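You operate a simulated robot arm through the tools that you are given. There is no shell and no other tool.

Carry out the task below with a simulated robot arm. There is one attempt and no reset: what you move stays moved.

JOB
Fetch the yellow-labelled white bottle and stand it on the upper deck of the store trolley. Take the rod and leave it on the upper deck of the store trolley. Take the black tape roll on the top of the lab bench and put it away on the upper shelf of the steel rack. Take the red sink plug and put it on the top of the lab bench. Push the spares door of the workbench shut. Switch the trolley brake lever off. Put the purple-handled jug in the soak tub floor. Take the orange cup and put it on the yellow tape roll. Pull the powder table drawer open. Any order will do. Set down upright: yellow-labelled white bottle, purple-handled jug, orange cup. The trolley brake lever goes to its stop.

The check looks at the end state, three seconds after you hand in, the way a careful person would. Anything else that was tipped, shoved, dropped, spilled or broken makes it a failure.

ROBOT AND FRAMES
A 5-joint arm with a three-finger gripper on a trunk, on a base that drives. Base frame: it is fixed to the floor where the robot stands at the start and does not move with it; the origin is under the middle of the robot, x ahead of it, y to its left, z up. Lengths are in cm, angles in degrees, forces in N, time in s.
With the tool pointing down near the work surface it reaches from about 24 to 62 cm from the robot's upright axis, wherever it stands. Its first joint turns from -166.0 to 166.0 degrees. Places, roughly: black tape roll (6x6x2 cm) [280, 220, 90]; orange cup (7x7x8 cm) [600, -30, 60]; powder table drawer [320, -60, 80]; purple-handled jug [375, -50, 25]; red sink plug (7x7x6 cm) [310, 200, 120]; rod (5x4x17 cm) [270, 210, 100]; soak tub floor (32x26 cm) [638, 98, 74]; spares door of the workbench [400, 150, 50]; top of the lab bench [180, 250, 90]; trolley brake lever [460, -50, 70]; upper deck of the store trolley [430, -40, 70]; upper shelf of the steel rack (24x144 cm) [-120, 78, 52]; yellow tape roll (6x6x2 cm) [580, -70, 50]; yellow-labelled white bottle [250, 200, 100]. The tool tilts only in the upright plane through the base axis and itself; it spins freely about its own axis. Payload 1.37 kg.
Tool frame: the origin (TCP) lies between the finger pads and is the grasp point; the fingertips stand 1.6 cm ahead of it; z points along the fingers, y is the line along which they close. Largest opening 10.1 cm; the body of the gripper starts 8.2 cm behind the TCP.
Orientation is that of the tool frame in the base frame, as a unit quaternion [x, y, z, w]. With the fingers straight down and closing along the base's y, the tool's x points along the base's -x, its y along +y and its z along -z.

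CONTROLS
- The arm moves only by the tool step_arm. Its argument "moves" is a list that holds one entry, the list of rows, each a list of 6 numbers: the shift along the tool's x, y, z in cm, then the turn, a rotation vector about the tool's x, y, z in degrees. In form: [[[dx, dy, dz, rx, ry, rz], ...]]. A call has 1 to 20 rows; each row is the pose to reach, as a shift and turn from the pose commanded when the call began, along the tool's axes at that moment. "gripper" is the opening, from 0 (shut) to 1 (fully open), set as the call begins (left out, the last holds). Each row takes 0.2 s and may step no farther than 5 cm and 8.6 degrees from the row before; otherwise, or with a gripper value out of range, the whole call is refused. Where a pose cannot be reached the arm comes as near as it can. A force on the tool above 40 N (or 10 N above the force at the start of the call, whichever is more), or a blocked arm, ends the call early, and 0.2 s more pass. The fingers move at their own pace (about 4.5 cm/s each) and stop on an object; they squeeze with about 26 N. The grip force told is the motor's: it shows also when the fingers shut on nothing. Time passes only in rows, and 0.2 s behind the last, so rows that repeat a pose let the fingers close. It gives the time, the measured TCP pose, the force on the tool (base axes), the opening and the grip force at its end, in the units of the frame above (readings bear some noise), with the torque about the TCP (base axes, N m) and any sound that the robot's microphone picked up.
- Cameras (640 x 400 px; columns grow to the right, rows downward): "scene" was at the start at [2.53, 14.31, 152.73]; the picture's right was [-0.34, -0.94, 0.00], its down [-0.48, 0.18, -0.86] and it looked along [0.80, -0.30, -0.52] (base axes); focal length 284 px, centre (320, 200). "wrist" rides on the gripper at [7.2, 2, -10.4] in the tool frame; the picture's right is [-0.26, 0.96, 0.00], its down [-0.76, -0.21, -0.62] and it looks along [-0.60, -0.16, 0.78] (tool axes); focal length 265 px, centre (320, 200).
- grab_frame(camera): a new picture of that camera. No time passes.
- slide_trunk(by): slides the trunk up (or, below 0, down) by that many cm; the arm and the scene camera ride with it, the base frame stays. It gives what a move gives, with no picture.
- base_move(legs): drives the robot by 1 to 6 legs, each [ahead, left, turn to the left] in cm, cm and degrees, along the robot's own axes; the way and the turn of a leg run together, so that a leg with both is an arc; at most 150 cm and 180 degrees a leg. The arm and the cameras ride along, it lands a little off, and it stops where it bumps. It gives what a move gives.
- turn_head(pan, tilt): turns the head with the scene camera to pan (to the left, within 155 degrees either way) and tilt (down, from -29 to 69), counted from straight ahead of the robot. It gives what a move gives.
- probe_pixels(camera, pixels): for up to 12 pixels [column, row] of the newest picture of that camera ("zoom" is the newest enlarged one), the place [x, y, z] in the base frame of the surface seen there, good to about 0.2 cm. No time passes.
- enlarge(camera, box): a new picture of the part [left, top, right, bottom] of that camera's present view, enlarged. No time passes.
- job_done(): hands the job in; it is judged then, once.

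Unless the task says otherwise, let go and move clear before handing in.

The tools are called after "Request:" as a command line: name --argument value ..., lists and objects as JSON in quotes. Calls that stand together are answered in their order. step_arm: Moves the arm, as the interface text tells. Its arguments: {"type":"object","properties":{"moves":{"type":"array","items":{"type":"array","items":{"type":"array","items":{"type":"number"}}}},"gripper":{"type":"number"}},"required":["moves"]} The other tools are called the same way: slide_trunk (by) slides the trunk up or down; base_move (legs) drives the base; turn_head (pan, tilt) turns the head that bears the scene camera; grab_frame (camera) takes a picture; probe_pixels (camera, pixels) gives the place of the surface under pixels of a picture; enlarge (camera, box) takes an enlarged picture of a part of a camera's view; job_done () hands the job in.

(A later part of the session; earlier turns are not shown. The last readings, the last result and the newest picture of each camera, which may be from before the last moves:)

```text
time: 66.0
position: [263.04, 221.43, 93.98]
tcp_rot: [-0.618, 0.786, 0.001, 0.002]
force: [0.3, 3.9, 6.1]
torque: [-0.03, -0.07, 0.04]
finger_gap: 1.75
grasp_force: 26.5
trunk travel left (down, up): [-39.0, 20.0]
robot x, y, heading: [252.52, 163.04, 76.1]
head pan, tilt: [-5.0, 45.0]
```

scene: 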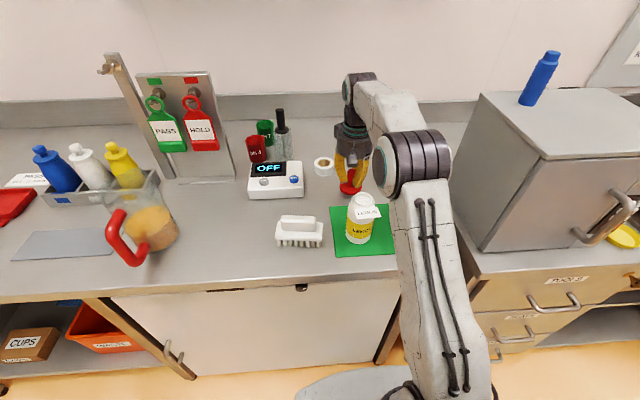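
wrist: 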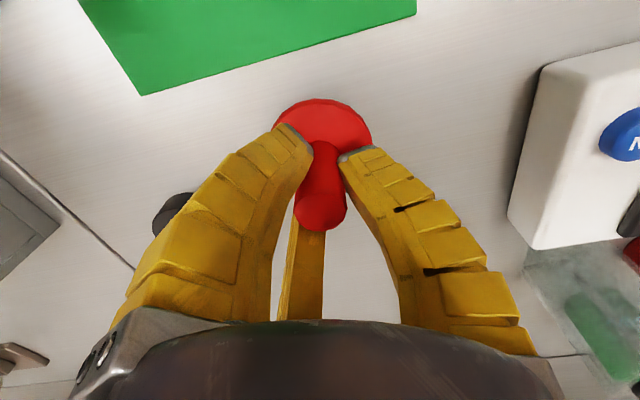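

Contact with the bench shows (6 N up). I'll open partway to release, then lift.

Request:
step_arm --moves '[[[0, 0, 0, 0, 0, 0], [0, 0, 0, 0, 0, 0], [0, 0, 0, 0, 0, 0], [0, 0, 0, 0, 0, 0]]]' --gripper 0.5

Request:
step_arm --moves '[[[0, 0, -2, 0, 0, 0], [0, 0, -5, 0, 0, 0], [0, 0, -9, 0, 0, 0], [0, 0, -13, 0, 0, 0], [0, 0, -16, 0, 0, 0]]]' --gripper 0.5

Request:
grab_frame --camera "wrist"

```text
time: 67.0
position: [263.13, 221.31, 94.0]
tcp_rot: [-0.618, 0.786, 0.001, 0.0]
force: [0.8, 0.0, -0.1]
torque: [-0.01, -0.02, 0.0]
finger_gap: 5.4
grasp_force: 2.7
trunk travel left (down, up): [-39.0, 20.0]
robot x, y, heading: [252.76, 163.12, 76.2]
head pan, tilt: [-5.0, 45.0]
```

```text
time: 68.2
position: [262.41, 219.09, 108.52]
tcp_rot: [-0.618, 0.786, 0.0, 0.0]
force: [-0.9, -0.5, -0.2]
torque: [0.02, -0.02, -0.01]
finger_gap: 5.43
grasp_force: 2.8
out of reach, approached as far as the arm can: row 4, 5
trunk travel left (down, up): [-39.0, 20.0]
robot x, y, heading: [252.1, 163.33, 76.5]
head pan, tilt: [-5.0, 45.0]
```

```text
taken
```

wrist: 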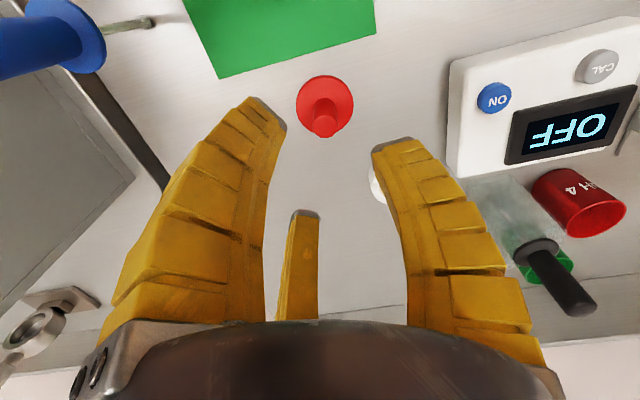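

The plug stands on the bench at wrist (325,105). Next is the black tape: I'll raise the trunk, shift the base right 7 and ahead 3, and look.

Request:
slide_trunk --by 8

Request:
base_move --legs '[[2.5, -9, 0]]'

Request:
grab_frame --camera "wrist"

Request:
grab_frame --camera "scene"

```text
time: 69.4
position: [262.38, 219.15, 116.51]
tcp_rot: [-0.618, 0.786, 0.0, 0.001]
force: [0.6, -1.4, 0.3]
torque: [0.0, -0.01, -0.03]
finger_gap: 5.41
grasp_force: 2.5
trunk travel left (down, up): [-47.0, 12.0]
robot x, y, heading: [252.53, 162.83, 76.2]
head pan, tilt: [-5.0, 45.0]
```

```text
time: 70.5
position: [272.02, 219.32, 116.44]
tcp_rot: [-0.617, 0.787, 0.002, 0.0]
force: [0.4, -1.0, 0.7]
torque: [-0.02, 0.06, 0.03]
finger_gap: 5.41
grasp_force: 2.9
trunk travel left (down, up): [-47.0, 12.0]
robot x, y, heading: [262.31, 163.43, 76.0]
head pan, tilt: [-5.0, 45.0]
```

```text
taken
```

wrist: 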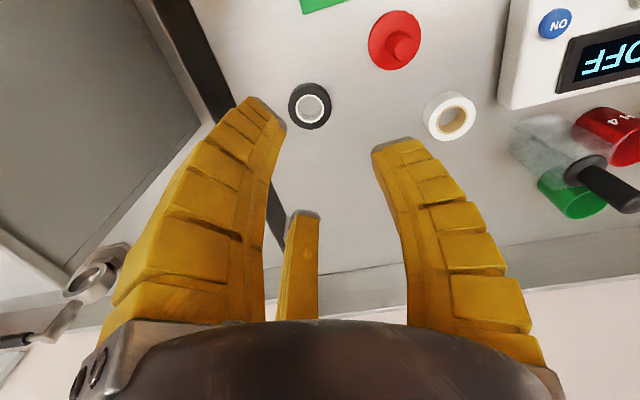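

```text
taken
```

scene: 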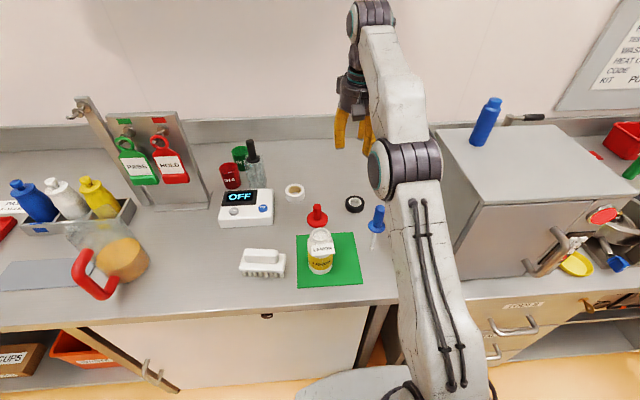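

The black tape shows at wrist (311,106) and scene (355,205). I'll probe its rim to fix its centre.

Request:
probe_pixels --camera "wrist" --pixels '[[292, 105], [328, 105], [311, 86], [311, 125], [310, 106], [300, 90], [395, 40], [340, 100], [450, 115]]'

Request:
probe_pixels --camera "scene" --pixels '[[355, 203], [346, 204], [363, 204], [355, 198], [355, 210], [317, 208], [376, 215]]'

```text
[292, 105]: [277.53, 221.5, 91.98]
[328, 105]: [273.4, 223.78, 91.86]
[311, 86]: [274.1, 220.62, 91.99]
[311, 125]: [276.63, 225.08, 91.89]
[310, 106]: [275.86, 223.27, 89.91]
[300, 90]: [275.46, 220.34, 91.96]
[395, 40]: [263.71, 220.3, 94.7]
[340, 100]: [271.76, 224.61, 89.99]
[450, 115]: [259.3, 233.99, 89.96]
```

```text
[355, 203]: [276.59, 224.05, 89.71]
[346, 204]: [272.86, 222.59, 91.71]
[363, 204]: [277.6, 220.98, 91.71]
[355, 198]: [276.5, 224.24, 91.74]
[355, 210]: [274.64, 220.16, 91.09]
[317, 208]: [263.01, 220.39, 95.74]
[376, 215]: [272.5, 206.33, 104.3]
```

The tape's centre is (275.4,222.7), but the forearm would pass right over the standing rod, so I'll take the rod first. I'll open the fingers and retract to hover above the rod.

Request:
step_arm --moves '[[[3.2, 0, 0, 0, 0, 0], [6.4, 0, 0, 0, 0, 0], [9.6, 0, 0, 0, 0, 0], [12.7, 0, 0, 0, 0, 0], [12.7, 0, 0, 0, 0, 0]]]' --gripper 0.8

Request:
grab_frame --camera "wrist"

Request:
grab_frame --camera "scene"

```text
time: 71.7
position: [269.11, 206.88, 116.61]
tcp_rot: [-0.617, 0.787, 0.0, 0.001]
force: [0.6, 0.6, -0.2]
torque: [-0.03, -0.01, 0.01]
finger_gap: 8.27
grasp_force: 1.4
trunk travel left (down, up): [-47.0, 12.0]
robot x, y, heading: [262.16, 163.6, 76.3]
head pan, tilt: [-5.0, 45.0]
```

```text
taken
```

wrist: 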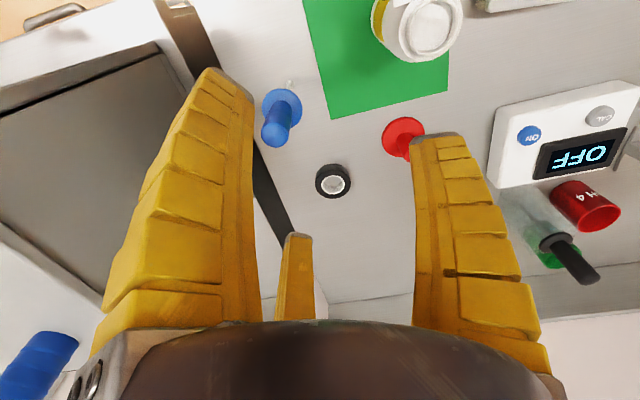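

```text
taken
```

scene: 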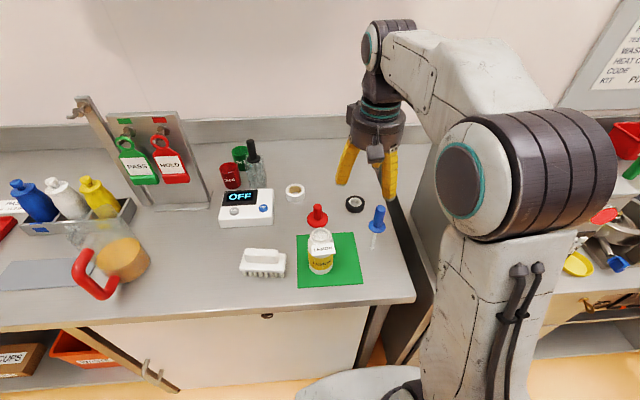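

The rod's handle shows at wrist (278,125). I'll probe it.

Request:
probe_pixels --camera "wrist" --pixels '[[271, 135], [278, 135], [266, 138], [280, 128], [289, 108], [265, 108], [282, 92], [299, 108], [290, 85], [274, 145]]'

Request:
enlarge --camera "wrist" --box '[220, 50, 380, 150]'

Request:
enlarge --camera "scene" --box '[340, 190, 420, 260]'

```text
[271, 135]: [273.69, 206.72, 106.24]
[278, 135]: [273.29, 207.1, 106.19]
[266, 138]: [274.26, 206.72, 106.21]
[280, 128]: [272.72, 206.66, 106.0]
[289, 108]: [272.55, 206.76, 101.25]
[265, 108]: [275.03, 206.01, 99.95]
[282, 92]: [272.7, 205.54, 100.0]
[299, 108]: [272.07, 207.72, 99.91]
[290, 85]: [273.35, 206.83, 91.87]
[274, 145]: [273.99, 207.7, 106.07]
```

```text
4.00 times, centred on (300, 100) of wrist
```

zoom: 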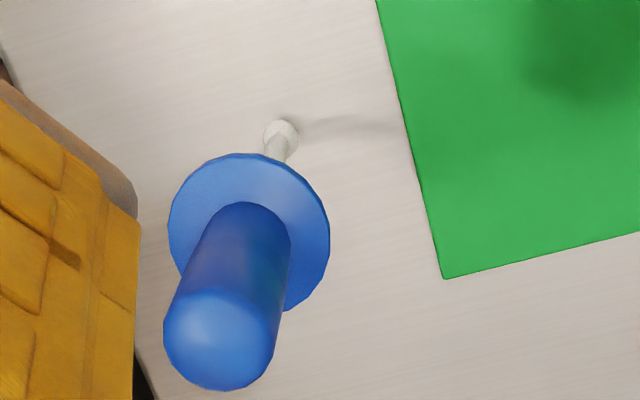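

```text
5.71 times, centred on (380, 225) of scene
```

zoom: 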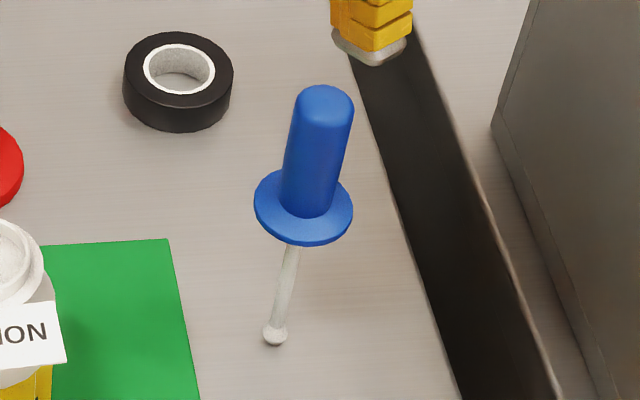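

The rod stands upright at (273.5,207.0), handle from z 100 to 106.2. I'll centre over it and descend to z 103.

Request:
step_arm --moves '[[[-1.1, -4.25, 0, 0, 0, 0], [-1.1, -4.25, 4, 0, 0, 0], [-1.1, -4.25, 8, 0, 0, 0], [-1.1, -4.25, 8, 0, 0, 0]]]' --gripper 0.8

Request:
grab_frame --camera "wrist"

Request:
probe_pixels --camera "wrist" --pixels '[[319, 150], [310, 155], [330, 155], [319, 165]]'

```text
time: 72.7
position: [273.41, 207.54, 108.37]
tcp_rot: [-0.617, 0.787, 0.001, 0.001]
force: [-0.6, -1.2, 0.4]
torque: [-0.04, -0.01, -0.01]
finger_gap: 8.27
grasp_force: 1.3
trunk travel left (down, up): [-47.0, 12.0]
robot x, y, heading: [262.14, 163.66, 76.4]
head pan, tilt: [-5.0, 45.0]
```

```text
taken
```

wrist: 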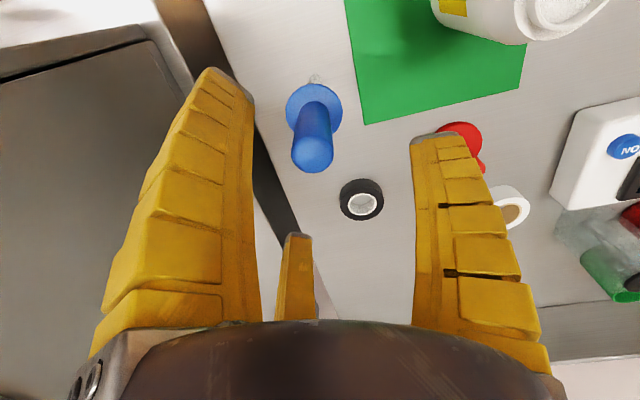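

```text
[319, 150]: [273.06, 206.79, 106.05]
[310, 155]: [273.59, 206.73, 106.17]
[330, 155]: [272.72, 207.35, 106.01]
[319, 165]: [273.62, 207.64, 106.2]
```

The handle top is centred at about wrist (313,155). I'll correct slightly, descend 5.3 cm, and grip.

Request:
step_arm --moves '[[[0.6, -0.2, 2, 0, 0, 0], [0.6, -0.2, 5.3, 0, 0, 0], [0.6, -0.2, 5.3, 0, 0, 0]]]' --gripper 0.8

Request:
step_arm --moves '[[[0, 0, 0, 0, 0, 0], [0, 0, 0, 0, 0, 0], [0, 0, 0, 0, 0, 0], [0, 0, 0, 0, 0, 0], [0, 0, 0, 0, 0, 0], [0, 0, 0, 0, 0, 0]]]' --gripper 0

Request:
grab_frame --camera "wrist"

```text
time: 73.5
position: [273.47, 206.48, 103.03]
tcp_rot: [-0.617, 0.787, 0.001, 0.001]
force: [0.3, 0.7, -0.3]
torque: [-0.05, 0.02, 0.01]
finger_gap: 8.32
grasp_force: 1.6
trunk travel left (down, up): [-47.0, 12.0]
robot x, y, heading: [262.23, 163.67, 76.4]
head pan, tilt: [-5.0, 45.0]
```

```text
time: 74.9
position: [273.53, 206.47, 103.03]
tcp_rot: [-0.617, 0.787, 0.001, 0.0]
force: [-0.8, 1.2, 6.4]
torque: [0.17, 0.08, 0.03]
finger_gap: 1.77
grasp_force: 25.8
trunk travel left (down, up): [-47.0, 12.0]
robot x, y, heading: [262.01, 163.25, 76.0]
head pan, tilt: [-5.0, 45.0]
```

```text
taken
```

wrist: 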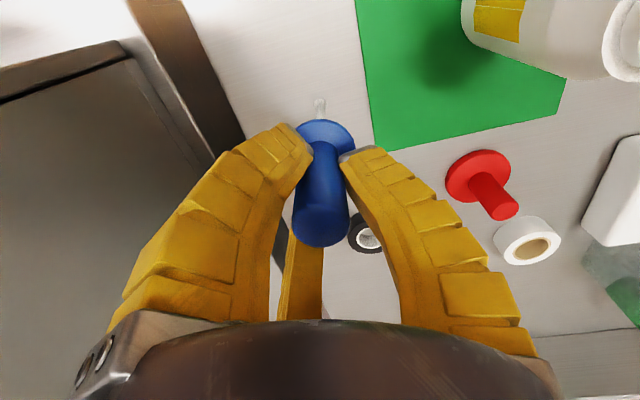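

The rod is gripped (gap 1.77, 26 N). I'll lift it, raise the trunk, and pull it in toward the robot.

Request:
step_arm --moves '[[[0, 0, -3, 0, 0, 0], [0, 0, -6, 0, 0, 0], [0, 0, -9, 0, 0, 0], [0, 0, -12, 0, 0, 0], [4, 0, -12, 0, 0, 0], [8, 0, -12, 0, 0, 0], [12, 0, -12, 0, 0, 0], [12, 0, -12, 0, 0, 0]]]' --gripper 0

Request:
grab_frame --camera "scene"

```text
time: 76.7
position: [270.53, 194.52, 114.89]
tcp_rot: [-0.617, 0.787, 0.001, 0.0]
force: [0.4, -1.0, -0.8]
torque: [0.02, -0.03, 0.02]
finger_gap: 1.55
grasp_force: 26.0
trunk travel left (down, up): [-47.0, 12.0]
robot x, y, heading: [262.04, 163.6, 76.0]
head pan, tilt: [-5.0, 45.0]
```

```text
taken
```

scene: 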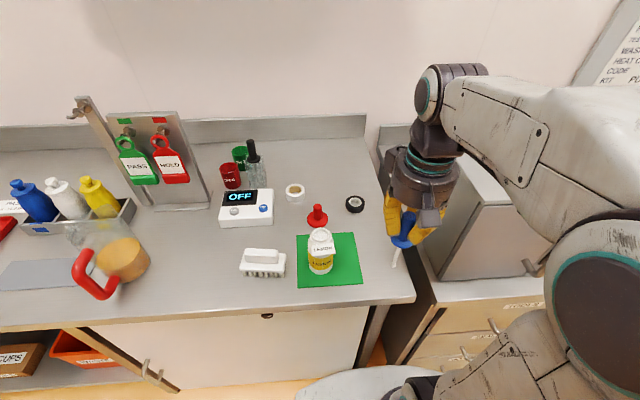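

The rod is held safely (scene 402,235). I'll back off 25 cm and look along the aisle to the right to plan the route to the trolley.

Request:
base_move --legs '[[-25, 0, 0]]'

Request:
turn_head --pan -95 --tilt 25

Request:
grab_frame --camera "scene"

Request:
turn_head --pan -130 --tilt 25

Request:
grab_frame --camera "scene"

```text
time: 78.5
position: [264.46, 170.12, 114.87]
tcp_rot: [-0.617, 0.787, 0.0, 0.001]
force: [-0.1, -0.4, -0.7]
torque: [0.04, 0.01, 0.02]
finger_gap: 1.54
grasp_force: 25.7
trunk travel left (down, up): [-47.0, 12.0]
robot x, y, heading: [256.28, 139.14, 76.1]
head pan, tilt: [-5.0, 45.0]
```

```text
time: 80.2
position: [264.56, 170.11, 114.89]
tcp_rot: [-0.617, 0.787, 0.001, 0.001]
force: [0.3, -0.8, 0.1]
torque: [-0.04, -0.02, 0.03]
finger_gap: 1.54
grasp_force: 25.8
trunk travel left (down, up): [-47.0, 12.0]
robot x, y, heading: [256.1, 138.87, 76.1]
head pan, tilt: [-95.0, 25.0]
```

```text
taken
```

scene: 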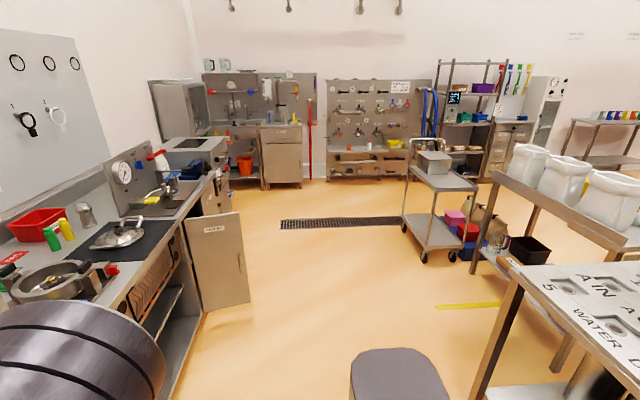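

```text
time: 81.2
position: [264.54, 170.29, 114.96]
tcp_rot: [-0.618, 0.787, 0.001, 0.0]
force: [0.0, 1.1, 0.5]
torque: [0.0, -0.01, -0.02]
finger_gap: 1.53
grasp_force: 26.3
trunk travel left (down, up): [-47.0, 12.0]
robot x, y, heading: [255.92, 139.22, 76.1]
head pan, tilt: [-130.0, 25.0]
```

```text
taken
```

scene: 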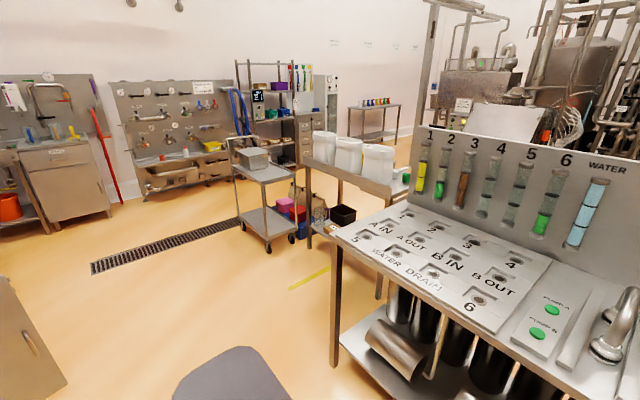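

The store trolley with two decks stands at (265,195) in this view, next to the powder table with white containers. I'll enlarge and probe it.

Request:
enlarge --camera "scene" --box '[220, 120, 420, 260]'

Request:
probe_pixels --camera "scene" --pixels '[[268, 182], [298, 173], [238, 172], [285, 175], [255, 176], [260, 158], [268, 240], [240, 165], [335, 365], [385, 218], [360, 130], [300, 215]]'

```text
2.86 times, centred on (320, 190) of scene
```

zoom: 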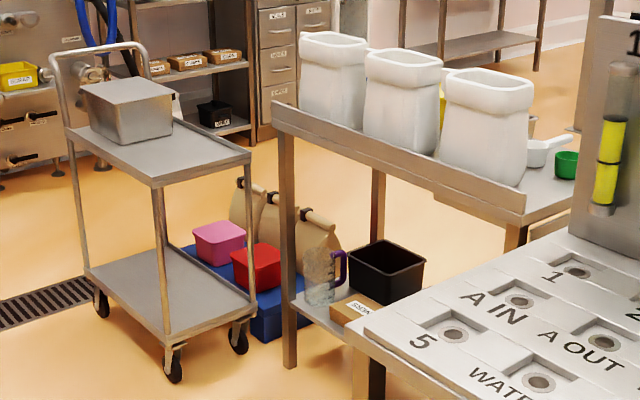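

```text
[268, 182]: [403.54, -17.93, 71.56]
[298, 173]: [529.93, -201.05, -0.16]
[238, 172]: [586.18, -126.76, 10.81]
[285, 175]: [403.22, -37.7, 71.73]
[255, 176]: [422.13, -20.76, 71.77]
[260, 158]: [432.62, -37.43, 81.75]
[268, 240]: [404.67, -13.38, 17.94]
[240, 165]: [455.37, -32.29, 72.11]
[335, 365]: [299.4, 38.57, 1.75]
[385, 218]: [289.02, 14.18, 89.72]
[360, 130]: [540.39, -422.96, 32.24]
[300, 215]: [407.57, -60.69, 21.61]
```

The purple-handled jug is visible on the powder table's low shelf (zoom 325,275), and the trolley deck is at z 71.7 spanning about (403,−18) to (455,−32). Let me check the open door's extent in the aisle before driving.

Request:
turn_head --pan -90 --tilt 30

Request:
grab_frame --camera "scene"

Request:
probe_pixels --camera "scene" --pixels '[[273, 290], [262, 190], [215, 195], [225, 300], [265, 240], [450, 250], [465, 165], [432, 140], [415, 170], [428, 225]]'

```text
time: 82.3
position: [264.47, 170.17, 115.02]
tcp_rot: [-0.617, 0.787, 0.001, 0.001]
force: [0.1, 0.7, 0.2]
torque: [0.0, 0.0, 0.04]
finger_gap: 1.54
grasp_force: 26.4
trunk travel left (down, up): [-47.0, 12.0]
robot x, y, heading: [256.17, 139.35, 76.4]
head pan, tilt: [-90.0, 30.0]
```

```text
taken
```

scene: 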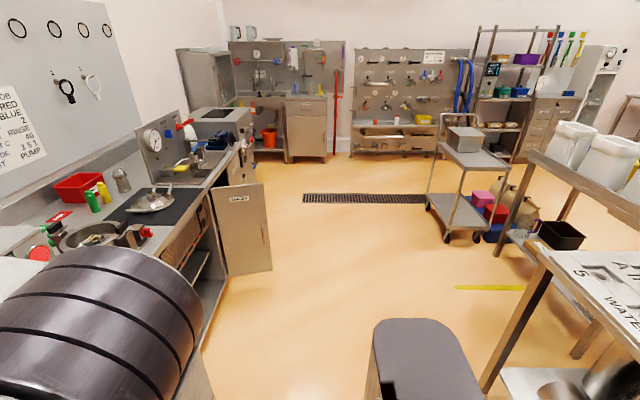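

```text
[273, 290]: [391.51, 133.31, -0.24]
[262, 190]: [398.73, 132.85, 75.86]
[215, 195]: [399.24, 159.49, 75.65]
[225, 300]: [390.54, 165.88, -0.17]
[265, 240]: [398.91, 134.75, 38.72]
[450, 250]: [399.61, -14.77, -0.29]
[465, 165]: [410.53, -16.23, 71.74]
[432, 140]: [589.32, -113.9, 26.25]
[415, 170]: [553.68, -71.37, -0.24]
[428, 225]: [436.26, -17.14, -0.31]
```

The door's free edge is at about (398.7,132.7), hinged near (399,160), so my path at mid-aisle is clear. I'll drive to beside the trolley, carrying the rod.

Request:
base_move --legs '[[0, 0, -100], [90, 0, 0], [85, 0, 0], [0, 0, -80.8], [30, 0, 0]]'

Request:
turn_head --pan 10 --tilt 40

Request:
grab_frame --camera "scene"

```text
time: 100.7
position: [392.38, -2.3, 114.99]
tcp_rot: [0.811, 0.585, -0.001, 0.001]
force: [-0.9, -0.6, -0.2]
torque: [0.02, 0.0, 0.0]
finger_gap: 1.55
grasp_force: 26.5
trunk travel left (down, up): [-47.0, 12.0]
robot x, y, heading: [403.1, 28.01, -108.3]
head pan, tilt: [-90.0, 30.0]
```

```text
time: 102.5
position: [392.36, -2.26, 114.8]
tcp_rot: [0.812, 0.584, 0.0, 0.0]
force: [0.1, 0.0, -0.2]
torque: [0.01, -0.02, -0.01]
finger_gap: 1.56
grasp_force: 25.5
trunk travel left (down, up): [-47.0, 12.0]
robot x, y, heading: [403.17, 27.93, -108.3]
head pan, tilt: [10.0, 40.0]
```

```text
taken
```

scene: 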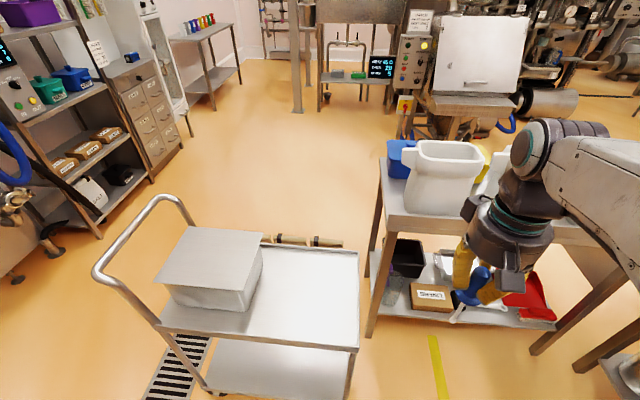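

The trolley deck's near end is free around pixels (290–350, 250–340). I'll probe the deck.

Request:
probe_pixels --camera "scene" --pixels '[[300, 280], [355, 340], [355, 255], [270, 335], [165, 325], [265, 250], [245, 310], [190, 230], [262, 245], [310, 310], [320, 260], [420, 215]]'

Request:
enlarge --camera "scene" --box '[80, 180, 400, 400]'

```text
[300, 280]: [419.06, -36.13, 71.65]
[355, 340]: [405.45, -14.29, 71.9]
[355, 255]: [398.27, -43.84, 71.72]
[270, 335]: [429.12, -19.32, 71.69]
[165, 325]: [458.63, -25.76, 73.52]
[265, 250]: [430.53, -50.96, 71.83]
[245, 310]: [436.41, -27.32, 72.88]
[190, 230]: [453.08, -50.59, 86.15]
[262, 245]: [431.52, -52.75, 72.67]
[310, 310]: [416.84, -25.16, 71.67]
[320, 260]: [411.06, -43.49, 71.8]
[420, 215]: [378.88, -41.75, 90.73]
```

```text
1.82 times, centred on (240, 290) of scene
```

zoom: 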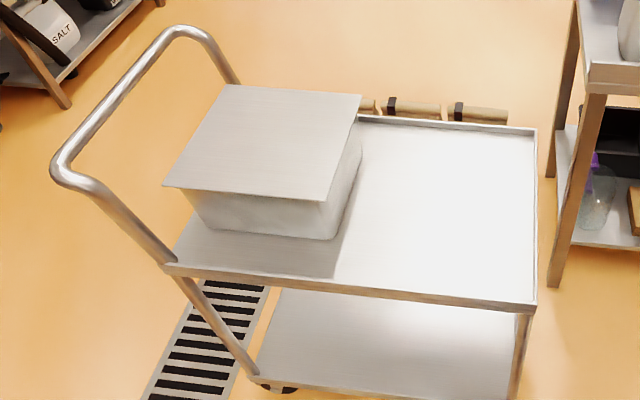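

The deck (z 71.7) is free from about u 395 to 428. I'll align with the trolley and shift left 27 and ahead 5 cm so I can lay the rod down inside the free half.

Request:
base_move --legs '[[0, 0, 3.8], [5, 27, 0]]'

Request:
turn_head --pan 0 --tilt 50

Request:
grab_frame --camera "scene"

```text
time: 104.8
position: [419.25, -14.54, 114.94]
tcp_rot: [0.792, 0.611, -0.001, 0.0]
force: [0.2, -0.2, 0.8]
torque: [-0.01, 0.0, 0.01]
finger_gap: 1.55
grasp_force: 26.0
trunk travel left (down, up): [-47.0, 12.0]
robot x, y, heading: [428.16, 16.72, -104.7]
head pan, tilt: [10.0, 40.0]
```

```text
time: 105.5
position: [419.1, -14.6, 114.93]
tcp_rot: [0.792, 0.611, -0.001, 0.0]
force: [-2.1, 0.4, 0.0]
torque: [-0.02, -0.02, 0.0]
finger_gap: 1.54
grasp_force: 25.5
trunk travel left (down, up): [-47.0, 12.0]
robot x, y, heading: [428.16, 16.57, -104.7]
head pan, tilt: [0.0, 50.0]
```

```text
taken
```

scene: 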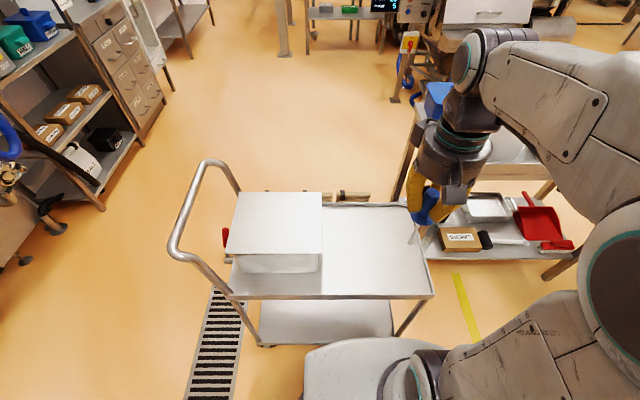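

The red brake lever shows at (227,237) by the push handle. I'll probe deck corners and the box from this view.

Request:
probe_pixels --camera "scene" --pixels '[[430, 290], [418, 206], [325, 206], [240, 297], [325, 290], [380, 250], [322, 192], [322, 252], [345, 270], [400, 285], [227, 237], [228, 245]]'

Request:
enlarge --camera "scene" --box '[160, 150, 340, 310]'

```text
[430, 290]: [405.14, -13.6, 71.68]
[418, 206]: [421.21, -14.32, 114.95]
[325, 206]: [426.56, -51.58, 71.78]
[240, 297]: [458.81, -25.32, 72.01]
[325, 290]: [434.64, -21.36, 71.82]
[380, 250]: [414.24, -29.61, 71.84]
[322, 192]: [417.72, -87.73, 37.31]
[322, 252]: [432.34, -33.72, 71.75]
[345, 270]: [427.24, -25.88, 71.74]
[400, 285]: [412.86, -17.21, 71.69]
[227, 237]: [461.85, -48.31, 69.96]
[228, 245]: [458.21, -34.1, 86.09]
```

```text
2.50 times, centred on (250, 230) of scene
```

zoom: 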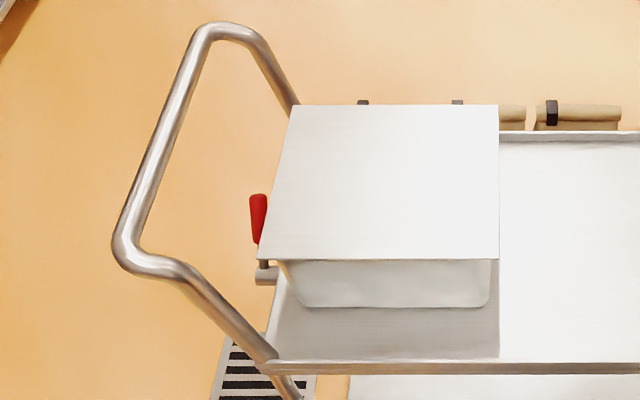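

Free deck: roughly from (405,−14) to (427,−52) along the room axes. I'll move the rod over the deck, lower the trunk 15 cm, and spin the tool to line up with the radial direction.

Request:
step_arm --moves '[[[-3.2, 1.9, 0, 0, 0, 0], [-6.4, 3.8, 0, 0, 0, 0], [-9.6, 5.8, 0, 0, 0, 0], [-12.6, 7.7, 0, 0, 0, 0], [-12.6, 7.7, 0, 0, 0, -8.5], [-12.6, 7.7, 0, 0, 0, -8.5]]]' --gripper 0

Request:
slide_trunk --by -15

Request:
grab_frame --camera "scene"

```text
time: 106.9
position: [423.53, -28.6, 114.69]
tcp_rot: [0.743, 0.669, -0.001, 0.001]
force: [0.3, -1.1, -0.5]
torque: [0.01, -0.01, -0.05]
finger_gap: 1.57
grasp_force: 26.0
trunk travel left (down, up): [-47.0, 12.0]
robot x, y, heading: [427.92, 16.09, -104.5]
head pan, tilt: [0.0, 50.0]
```

```text
time: 108.7
position: [423.48, -28.63, 99.81]
tcp_rot: [0.745, 0.668, -0.001, 0.0]
force: [0.2, -0.5, -0.1]
torque: [-0.02, 0.01, -0.03]
finger_gap: 1.57
grasp_force: 26.0
trunk travel left (down, up): [-32.0, 27.0]
robot x, y, heading: [427.79, 16.34, -104.8]
head pan, tilt: [0.0, 50.0]
```

```text
taken
```

scene: 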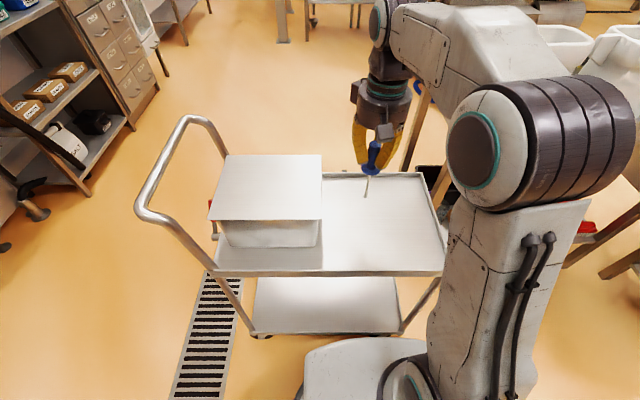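

The tool is radial now. I'll tilt it outward about its y axis in steps to 60°, keeping the TCP at z 100.

Request:
step_arm --moves '[[[0, 0, 0, 0, -8.5, 0], [0, 0, 0, 0, -17, 0], [0, 0, 0, 0, -25.5, 0], [0, 0, 0, 0, -34, 0], [0, 0, 0, 0, -34, 0]]]' --gripper 0

Request:
grab_frame --camera "scene"

```text
time: 109.9
position: [423.03, -28.53, 99.71]
tcp_rot: [0.711, 0.639, -0.214, 0.2]
force: [0.1, 0.4, -0.2]
torque: [0.03, -0.02, 0.02]
finger_gap: 1.57
grasp_force: 26.0
out of reach, approached as far as the arm can: row 4, 5
trunk travel left (down, up): [-32.0, 27.0]
robot x, y, heading: [428.53, 16.76, -104.5]
head pan, tilt: [0.0, 50.0]
```

```text
taken
```

scene: 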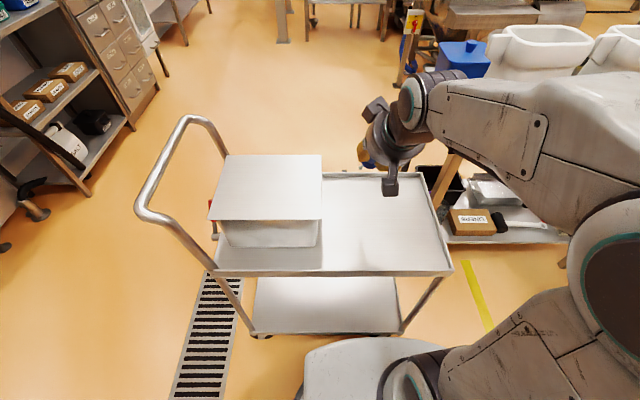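

The tilt stopped at about 34°. I'll lower the TCP about 10 cm straight down (in the tilted axes) and try tilting further there.

Request:
step_arm --moves '[[[1.9, 0, 2.8, 0, 0, 0], [3.7, 0, 5.5, 0, 0, 0], [5.0, 0, 7.5, 0, -8, 0], [5.0, 0, 7.5, 0, -16, 0], [5.0, 0, 7.5, 0, -24, 0], [5.0, 0, 7.5, 0, -24, 0]]]' --gripper 0

Request:
grab_frame --camera "scene"

```text
time: 111.3
position: [422.13, -30.87, 92.11]
tcp_rot: [0.65, 0.586, -0.359, 0.325]
force: [-0.2, 0.3, -1.1]
torque: [0.01, 0.02, 0.01]
finger_gap: 1.57
grasp_force: 26.3
out of reach, approached as far as the arm can: row 3, 4, 5, 6
trunk travel left (down, up): [-32.0, 27.0]
robot x, y, heading: [427.8, 16.32, -104.5]
head pan, tilt: [0.0, 50.0]
```

```text
taken
```

scene: 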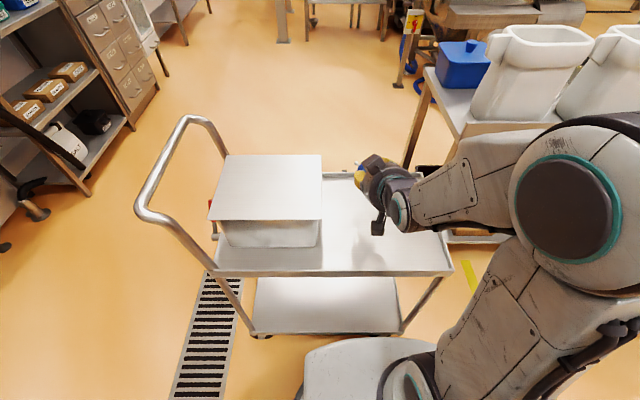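

The tilt is now 58° with the TCP at z 92.1, so the rod's tip is at about z 84.8. I'll lower with the trunk by 11 cm and check.

Request:
slide_trunk --by -11

Request:
grab_frame --camera "scene"

Request:
grab_frame --camera "wrist"

```text
time: 112.7
position: [422.12, -30.84, 81.13]
tcp_rot: [0.65, 0.585, -0.36, 0.325]
force: [-0.2, -0.6, -0.3]
torque: [0.03, 0.01, 0.02]
finger_gap: 1.57
grasp_force: 26.1
trunk travel left (down, up): [-21.0, 38.0]
robot x, y, heading: [427.93, 16.3, -104.8]
head pan, tilt: [0.0, 50.0]
```

```text
taken
```

scene: 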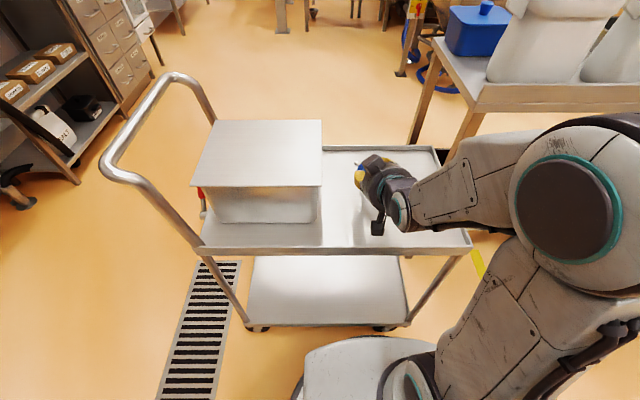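

```text
taken
```

wrist: 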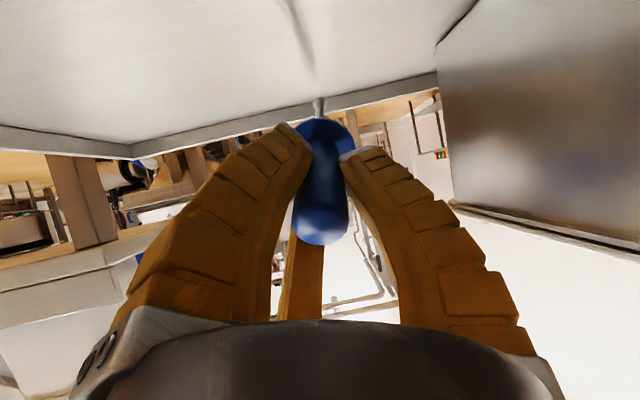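

The rod's tip is near wrist (318,104), just above the deck. I'll probe it and the deck below it.

Request:
probe_pixels --camera "wrist" --pixels '[[318, 103], [319, 112], [305, 90], [330, 90], [318, 80], [250, 120], [440, 120], [300, 50], [420, 70]]'

```text
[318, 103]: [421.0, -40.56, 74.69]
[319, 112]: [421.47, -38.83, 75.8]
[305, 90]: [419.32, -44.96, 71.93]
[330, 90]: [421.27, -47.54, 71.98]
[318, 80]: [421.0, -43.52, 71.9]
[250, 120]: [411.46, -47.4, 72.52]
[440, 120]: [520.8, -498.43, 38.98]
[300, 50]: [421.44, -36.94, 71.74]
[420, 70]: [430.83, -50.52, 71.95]
```

The ball tip is at z about 74.7, deck at 71.8. I'll lower the trunk by 2 cm and check the contact force.

Request:
slide_trunk --by -2

Request:
grab_frame --camera "wrist"

Request:
probe_pixels --camera "wrist" --pixels '[[318, 103], [318, 108], [318, 100], [318, 90]]'

```text
time: 113.4
position: [422.15, -30.87, 79.16]
tcp_rot: [0.65, 0.585, -0.36, 0.326]
force: [-0.2, -0.8, 2.0]
torque: [-0.34, 0.0, 0.03]
finger_gap: 1.64
grasp_force: 25.6
trunk travel left (down, up): [-19.0, 40.0]
robot x, y, heading: [427.96, 16.27, -104.6]
head pan, tilt: [0.0, 50.0]
```

```text
taken
```

wrist: 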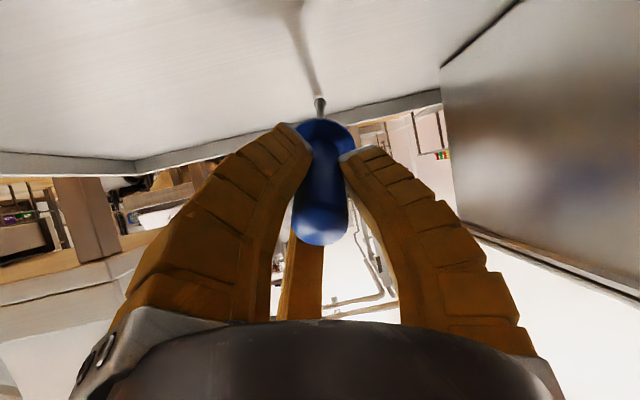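

```text
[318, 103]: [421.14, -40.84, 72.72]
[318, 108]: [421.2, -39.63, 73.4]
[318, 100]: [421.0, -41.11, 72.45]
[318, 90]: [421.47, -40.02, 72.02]
```

The tip touches the deck (2 N). I'll lower 2 cm more so the handle drops only a little when released.

Request:
slide_trunk --by -1.5

Request:
grab_frame --camera "wrist"

```text
time: 114.0
position: [422.18, -30.77, 77.65]
tcp_rot: [0.651, 0.585, -0.359, 0.324]
force: [-1.3, -0.6, 2.7]
torque: [-0.38, -0.01, 0.03]
finger_gap: 1.9
grasp_force: 26.0
trunk travel left (down, up): [-17.5, 41.5]
robot x, y, heading: [427.81, 16.46, -104.7]
head pan, tilt: [0.0, 50.0]
```

```text
taken
```

wrist: 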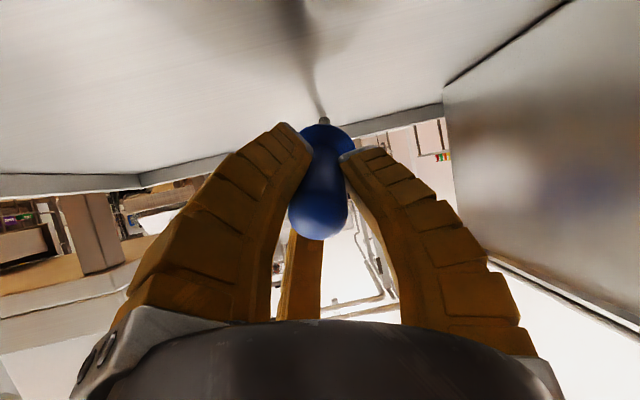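

The rod is swivelling flatter in the grip as hoped, with only 2.7 N. I'll lower another 1.3 cm.

Request:
slide_trunk --by -1.3

Request:
grab_frame --camera "wrist"

Request:
enlarge --camera "scene" --box '[300, 120, 480, 260]'

```text
time: 114.6
position: [422.09, -30.81, 76.27]
tcp_rot: [0.65, 0.585, -0.36, 0.325]
force: [-0.7, -0.2, 4.2]
torque: [-0.54, 0.1, -0.06]
finger_gap: 2.01
grasp_force: 26.1
trunk travel left (down, up): [-16.2, 42.8]
robot x, y, heading: [427.89, 16.39, -104.6]
head pan, tilt: [0.0, 50.0]
```

```text
taken
```

wrist: 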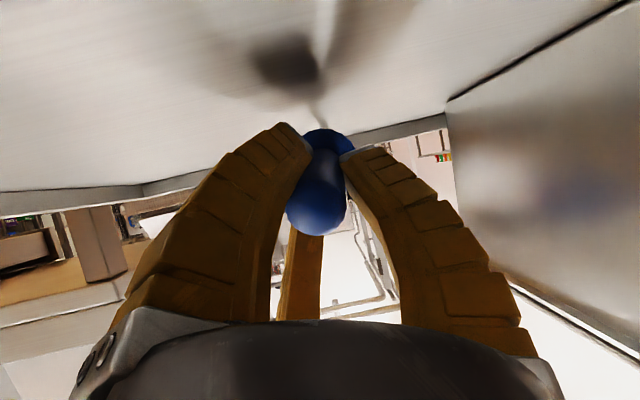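

```text
2.86 times, centred on (390, 190) of scene
```

zoom: 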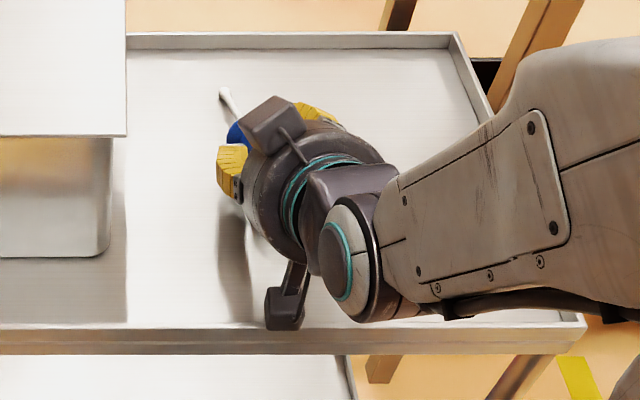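

The rod's tip is on the deck and the handle is close to it; the camera housing nears the rim so I stop here. I'll open partway to release.

Request:
step_arm --moves '[[[0, 0, 0, 0, 0, 0], [0, 0, 0, 0, 0, 0], [0, 0, 0, 0, 0, 0], [0, 0, 0, 0, 0, 0]]]' --gripper 0.55

Request:
grab_frame --camera "wrist"

Request:
enlarge --camera "scene" --box '[300, 120, 480, 260]'

```text
time: 115.6
position: [422.14, -30.81, 76.39]
tcp_rot: [0.65, 0.585, -0.36, 0.326]
force: [1.9, -2.0, 7.7]
torque: [0.07, 0.02, 0.01]
finger_gap: 5.57
grasp_force: 0.1
trunk travel left (down, up): [-16.2, 42.8]
robot x, y, heading: [428.23, 16.59, -104.8]
head pan, tilt: [0.0, 50.0]
```

```text
taken
```

wrist: 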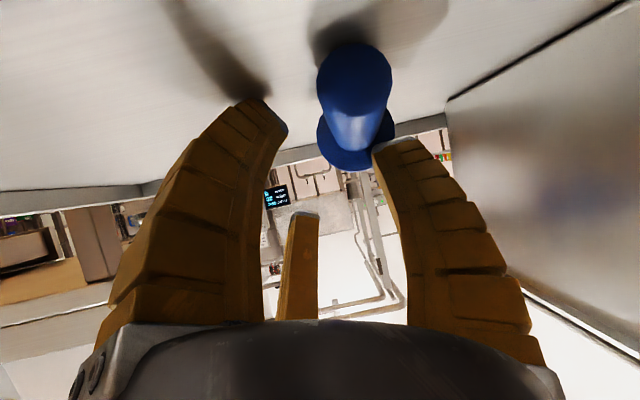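

```text
2.86 times, centred on (390, 190) of scene
```

zoom: 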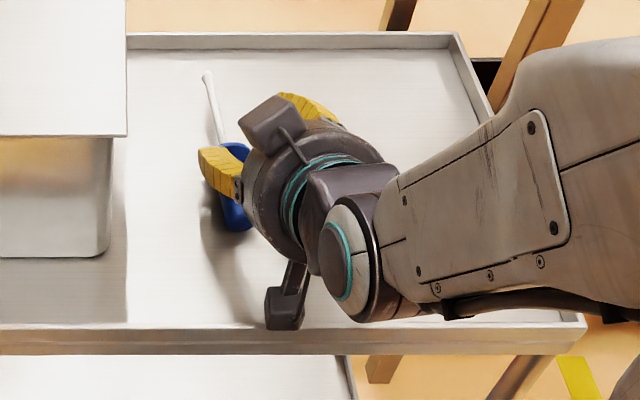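

The rod now lies on the deck (handle at zoom 235,200). I'll open wider to clear its flange and then raise the trunk.

Request:
step_arm --moves '[[[0, 0, 0, 0, 0, 0], [0, 0, 0, 0, 0, 0], [0, 0, 0, 0, 0, 0]]]' --gripper 0.9

Request:
grab_frame --camera "wrist"

```text
time: 116.4
position: [422.21, -30.96, 76.62]
tcp_rot: [0.648, 0.583, -0.364, 0.328]
force: [8.4, -10.3, 21.4]
torque: [-0.08, -0.04, 0.0]
finger_gap: 8.03
grasp_force: 0.1
trunk travel left (down, up): [-16.2, 42.8]
robot x, y, heading: [428.06, 16.53, -104.7]
head pan, tilt: [0.0, 50.0]
```

```text
taken
```

wrist: 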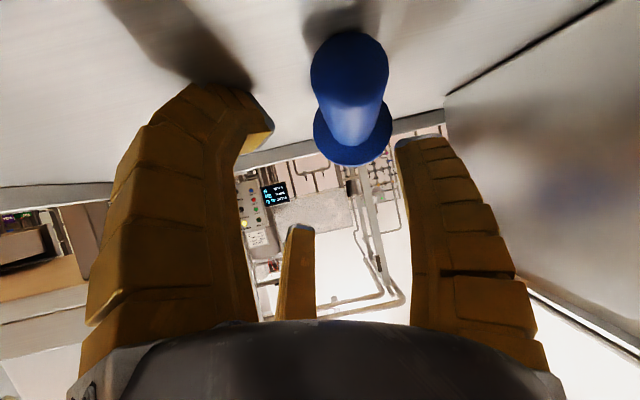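

The left finger seems to press on the deck (21 N up). I'll raise the trunk straight away.

Request:
slide_trunk --by 10

Request:
grab_frame --camera "wrist"

Request:
grab_frame --camera "scene"

```text
time: 117.7
position: [422.15, -30.75, 86.34]
tcp_rot: [0.65, 0.585, -0.36, 0.326]
force: [-0.5, 0.2, -0.8]
torque: [0.02, -0.03, -0.02]
finger_gap: 9.22
grasp_force: 0.7
trunk travel left (down, up): [-26.2, 32.8]
robot x, y, heading: [427.96, 16.54, -104.7]
head pan, tilt: [0.0, 50.0]
```

```text
taken
```

wrist: 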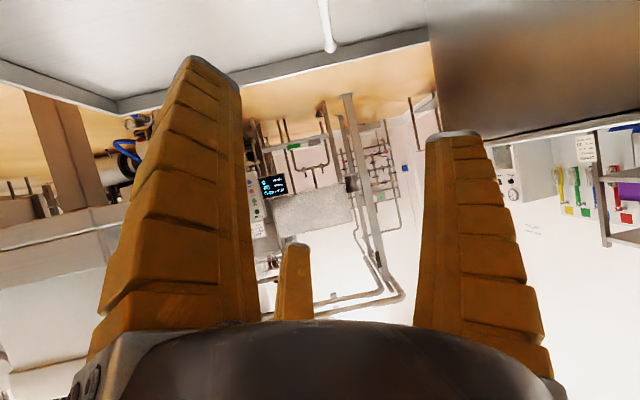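

```text
taken
```

scene: 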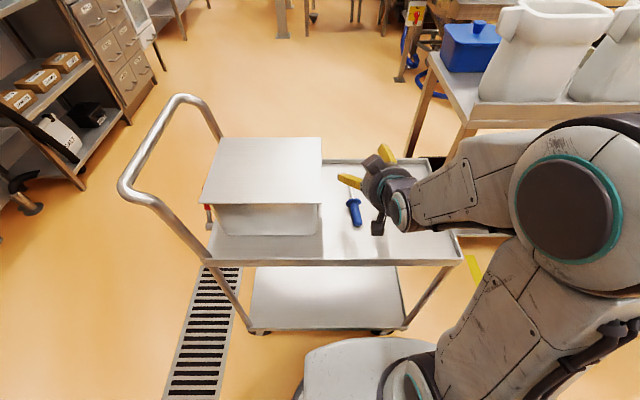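

The rod lies on the deck at scene (353,212), clear of the box. I'll raise the trunk and bring the tool back to pointing down, retracting a little.

Request:
slide_trunk --by 20

Request:
step_arm --moves '[[[0, 0, 0, 0, 8.5, 0], [0, 0, 0, 0, 17, 0], [0, 0, 0, 0, 25.5, 0], [0, 0, 0, 0, 34, 0], [0, 0, 0, 0, 42.5, 0], [0, 0, 0, 0, 51, 0], [0, 0, 0, 0, 58, 0], [0, 0, 0, 0, 58, 0]]]' --gripper 0.6

Request:
turn_head --pan -30 --tilt 40

Request:
grab_frame --camera "scene"

```text
time: 119.9
position: [422.23, -30.74, 106.24]
tcp_rot: [0.65, 0.585, -0.36, 0.326]
force: [-0.9, -0.8, 0.0]
torque: [-0.02, 0.01, 0.01]
finger_gap: 9.18
grasp_force: 1.0
trunk travel left (down, up): [-46.2, 12.8]
robot x, y, heading: [428.02, 16.2, -104.7]
head pan, tilt: [0.0, 50.0]
```

```text
time: 121.7
position: [422.08, -30.8, 106.28]
tcp_rot: [0.743, 0.669, 0.0, 0.0]
force: [0.5, -0.8, -0.6]
torque: [0.0, 0.0, 0.03]
finger_gap: 6.4
grasp_force: 2.2
trunk travel left (down, up): [-46.2, 12.8]
robot x, y, heading: [427.92, 16.55, -104.6]
head pan, tilt: [0.0, 50.0]
```

```text
time: 122.7
position: [422.17, -30.76, 106.33]
tcp_rot: [0.743, 0.669, 0.001, 0.0]
force: [0.0, 0.1, -0.9]
torque: [-0.04, 0.0, -0.01]
finger_gap: 6.4
grasp_force: 2.8
trunk travel left (down, up): [-46.2, 12.8]
robot x, y, heading: [427.76, 16.33, -104.7]
head pan, tilt: [-30.0, 40.0]
```

```text
taken
```

scene: 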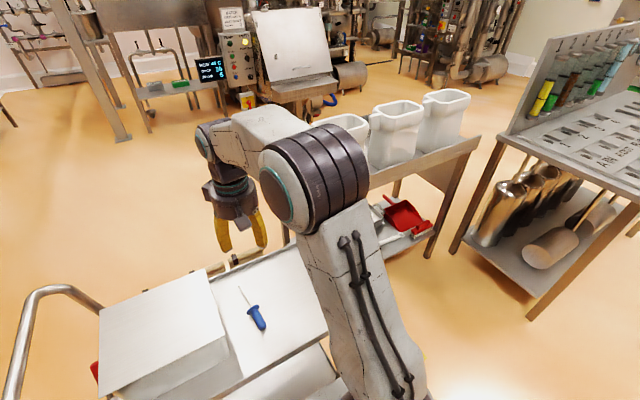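

The powder table's containers reach z 107, so I'll pull the arm in first, then shift right to stand in front of the jug.

Request:
step_arm --moves '[[[4, 0, -2, 0, 0, 0], [8, 0, -4, 0, 0, 0], [12, 0, -6, 0, 0, 0], [16, 0, -8, 0, 0, 0], [16, 0, -8, 0, 0, 0]]]' --gripper 0.6

Request:
base_move --legs '[[0, -48, 0]]'

Request:
turn_head --pan 0 --tilt 50

Request:
grab_frame --camera "scene"

```text
time: 123.9
position: [423.52, -14.94, 114.3]
tcp_rot: [0.743, 0.669, 0.0, 0.0]
force: [0.2, -0.2, -0.3]
torque: [-0.01, -0.03, 0.03]
finger_gap: 6.42
grasp_force: 2.9
trunk travel left (down, up): [-46.2, 12.8]
robot x, y, heading: [428.26, 16.18, -104.4]
head pan, tilt: [-30.0, 40.0]
```

```text
time: 126.7
position: [378.04, -3.02, 114.2]
tcp_rot: [0.743, 0.669, 0.0, 0.0]
force: [-0.5, 0.8, -0.9]
torque: [-0.03, 0.01, 0.02]
finger_gap: 6.41
grasp_force: 2.5
trunk travel left (down, up): [-46.2, 12.8]
robot x, y, heading: [382.32, 28.2, -104.5]
head pan, tilt: [-30.0, 40.0]
```

```text
time: 127.6
position: [378.06, -3.07, 114.32]
tcp_rot: [0.742, 0.67, 0.0, 0.001]
force: [-0.3, -1.0, 0.1]
torque: [-0.04, -0.01, -0.03]
finger_gap: 6.4
grasp_force: 2.5
trunk travel left (down, up): [-46.2, 12.8]
robot x, y, heading: [382.32, 28.29, -104.5]
head pan, tilt: [0.0, 50.0]
```

```text
taken
```

scene: 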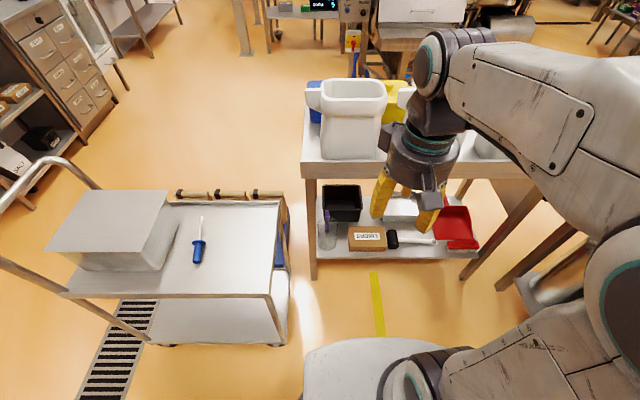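

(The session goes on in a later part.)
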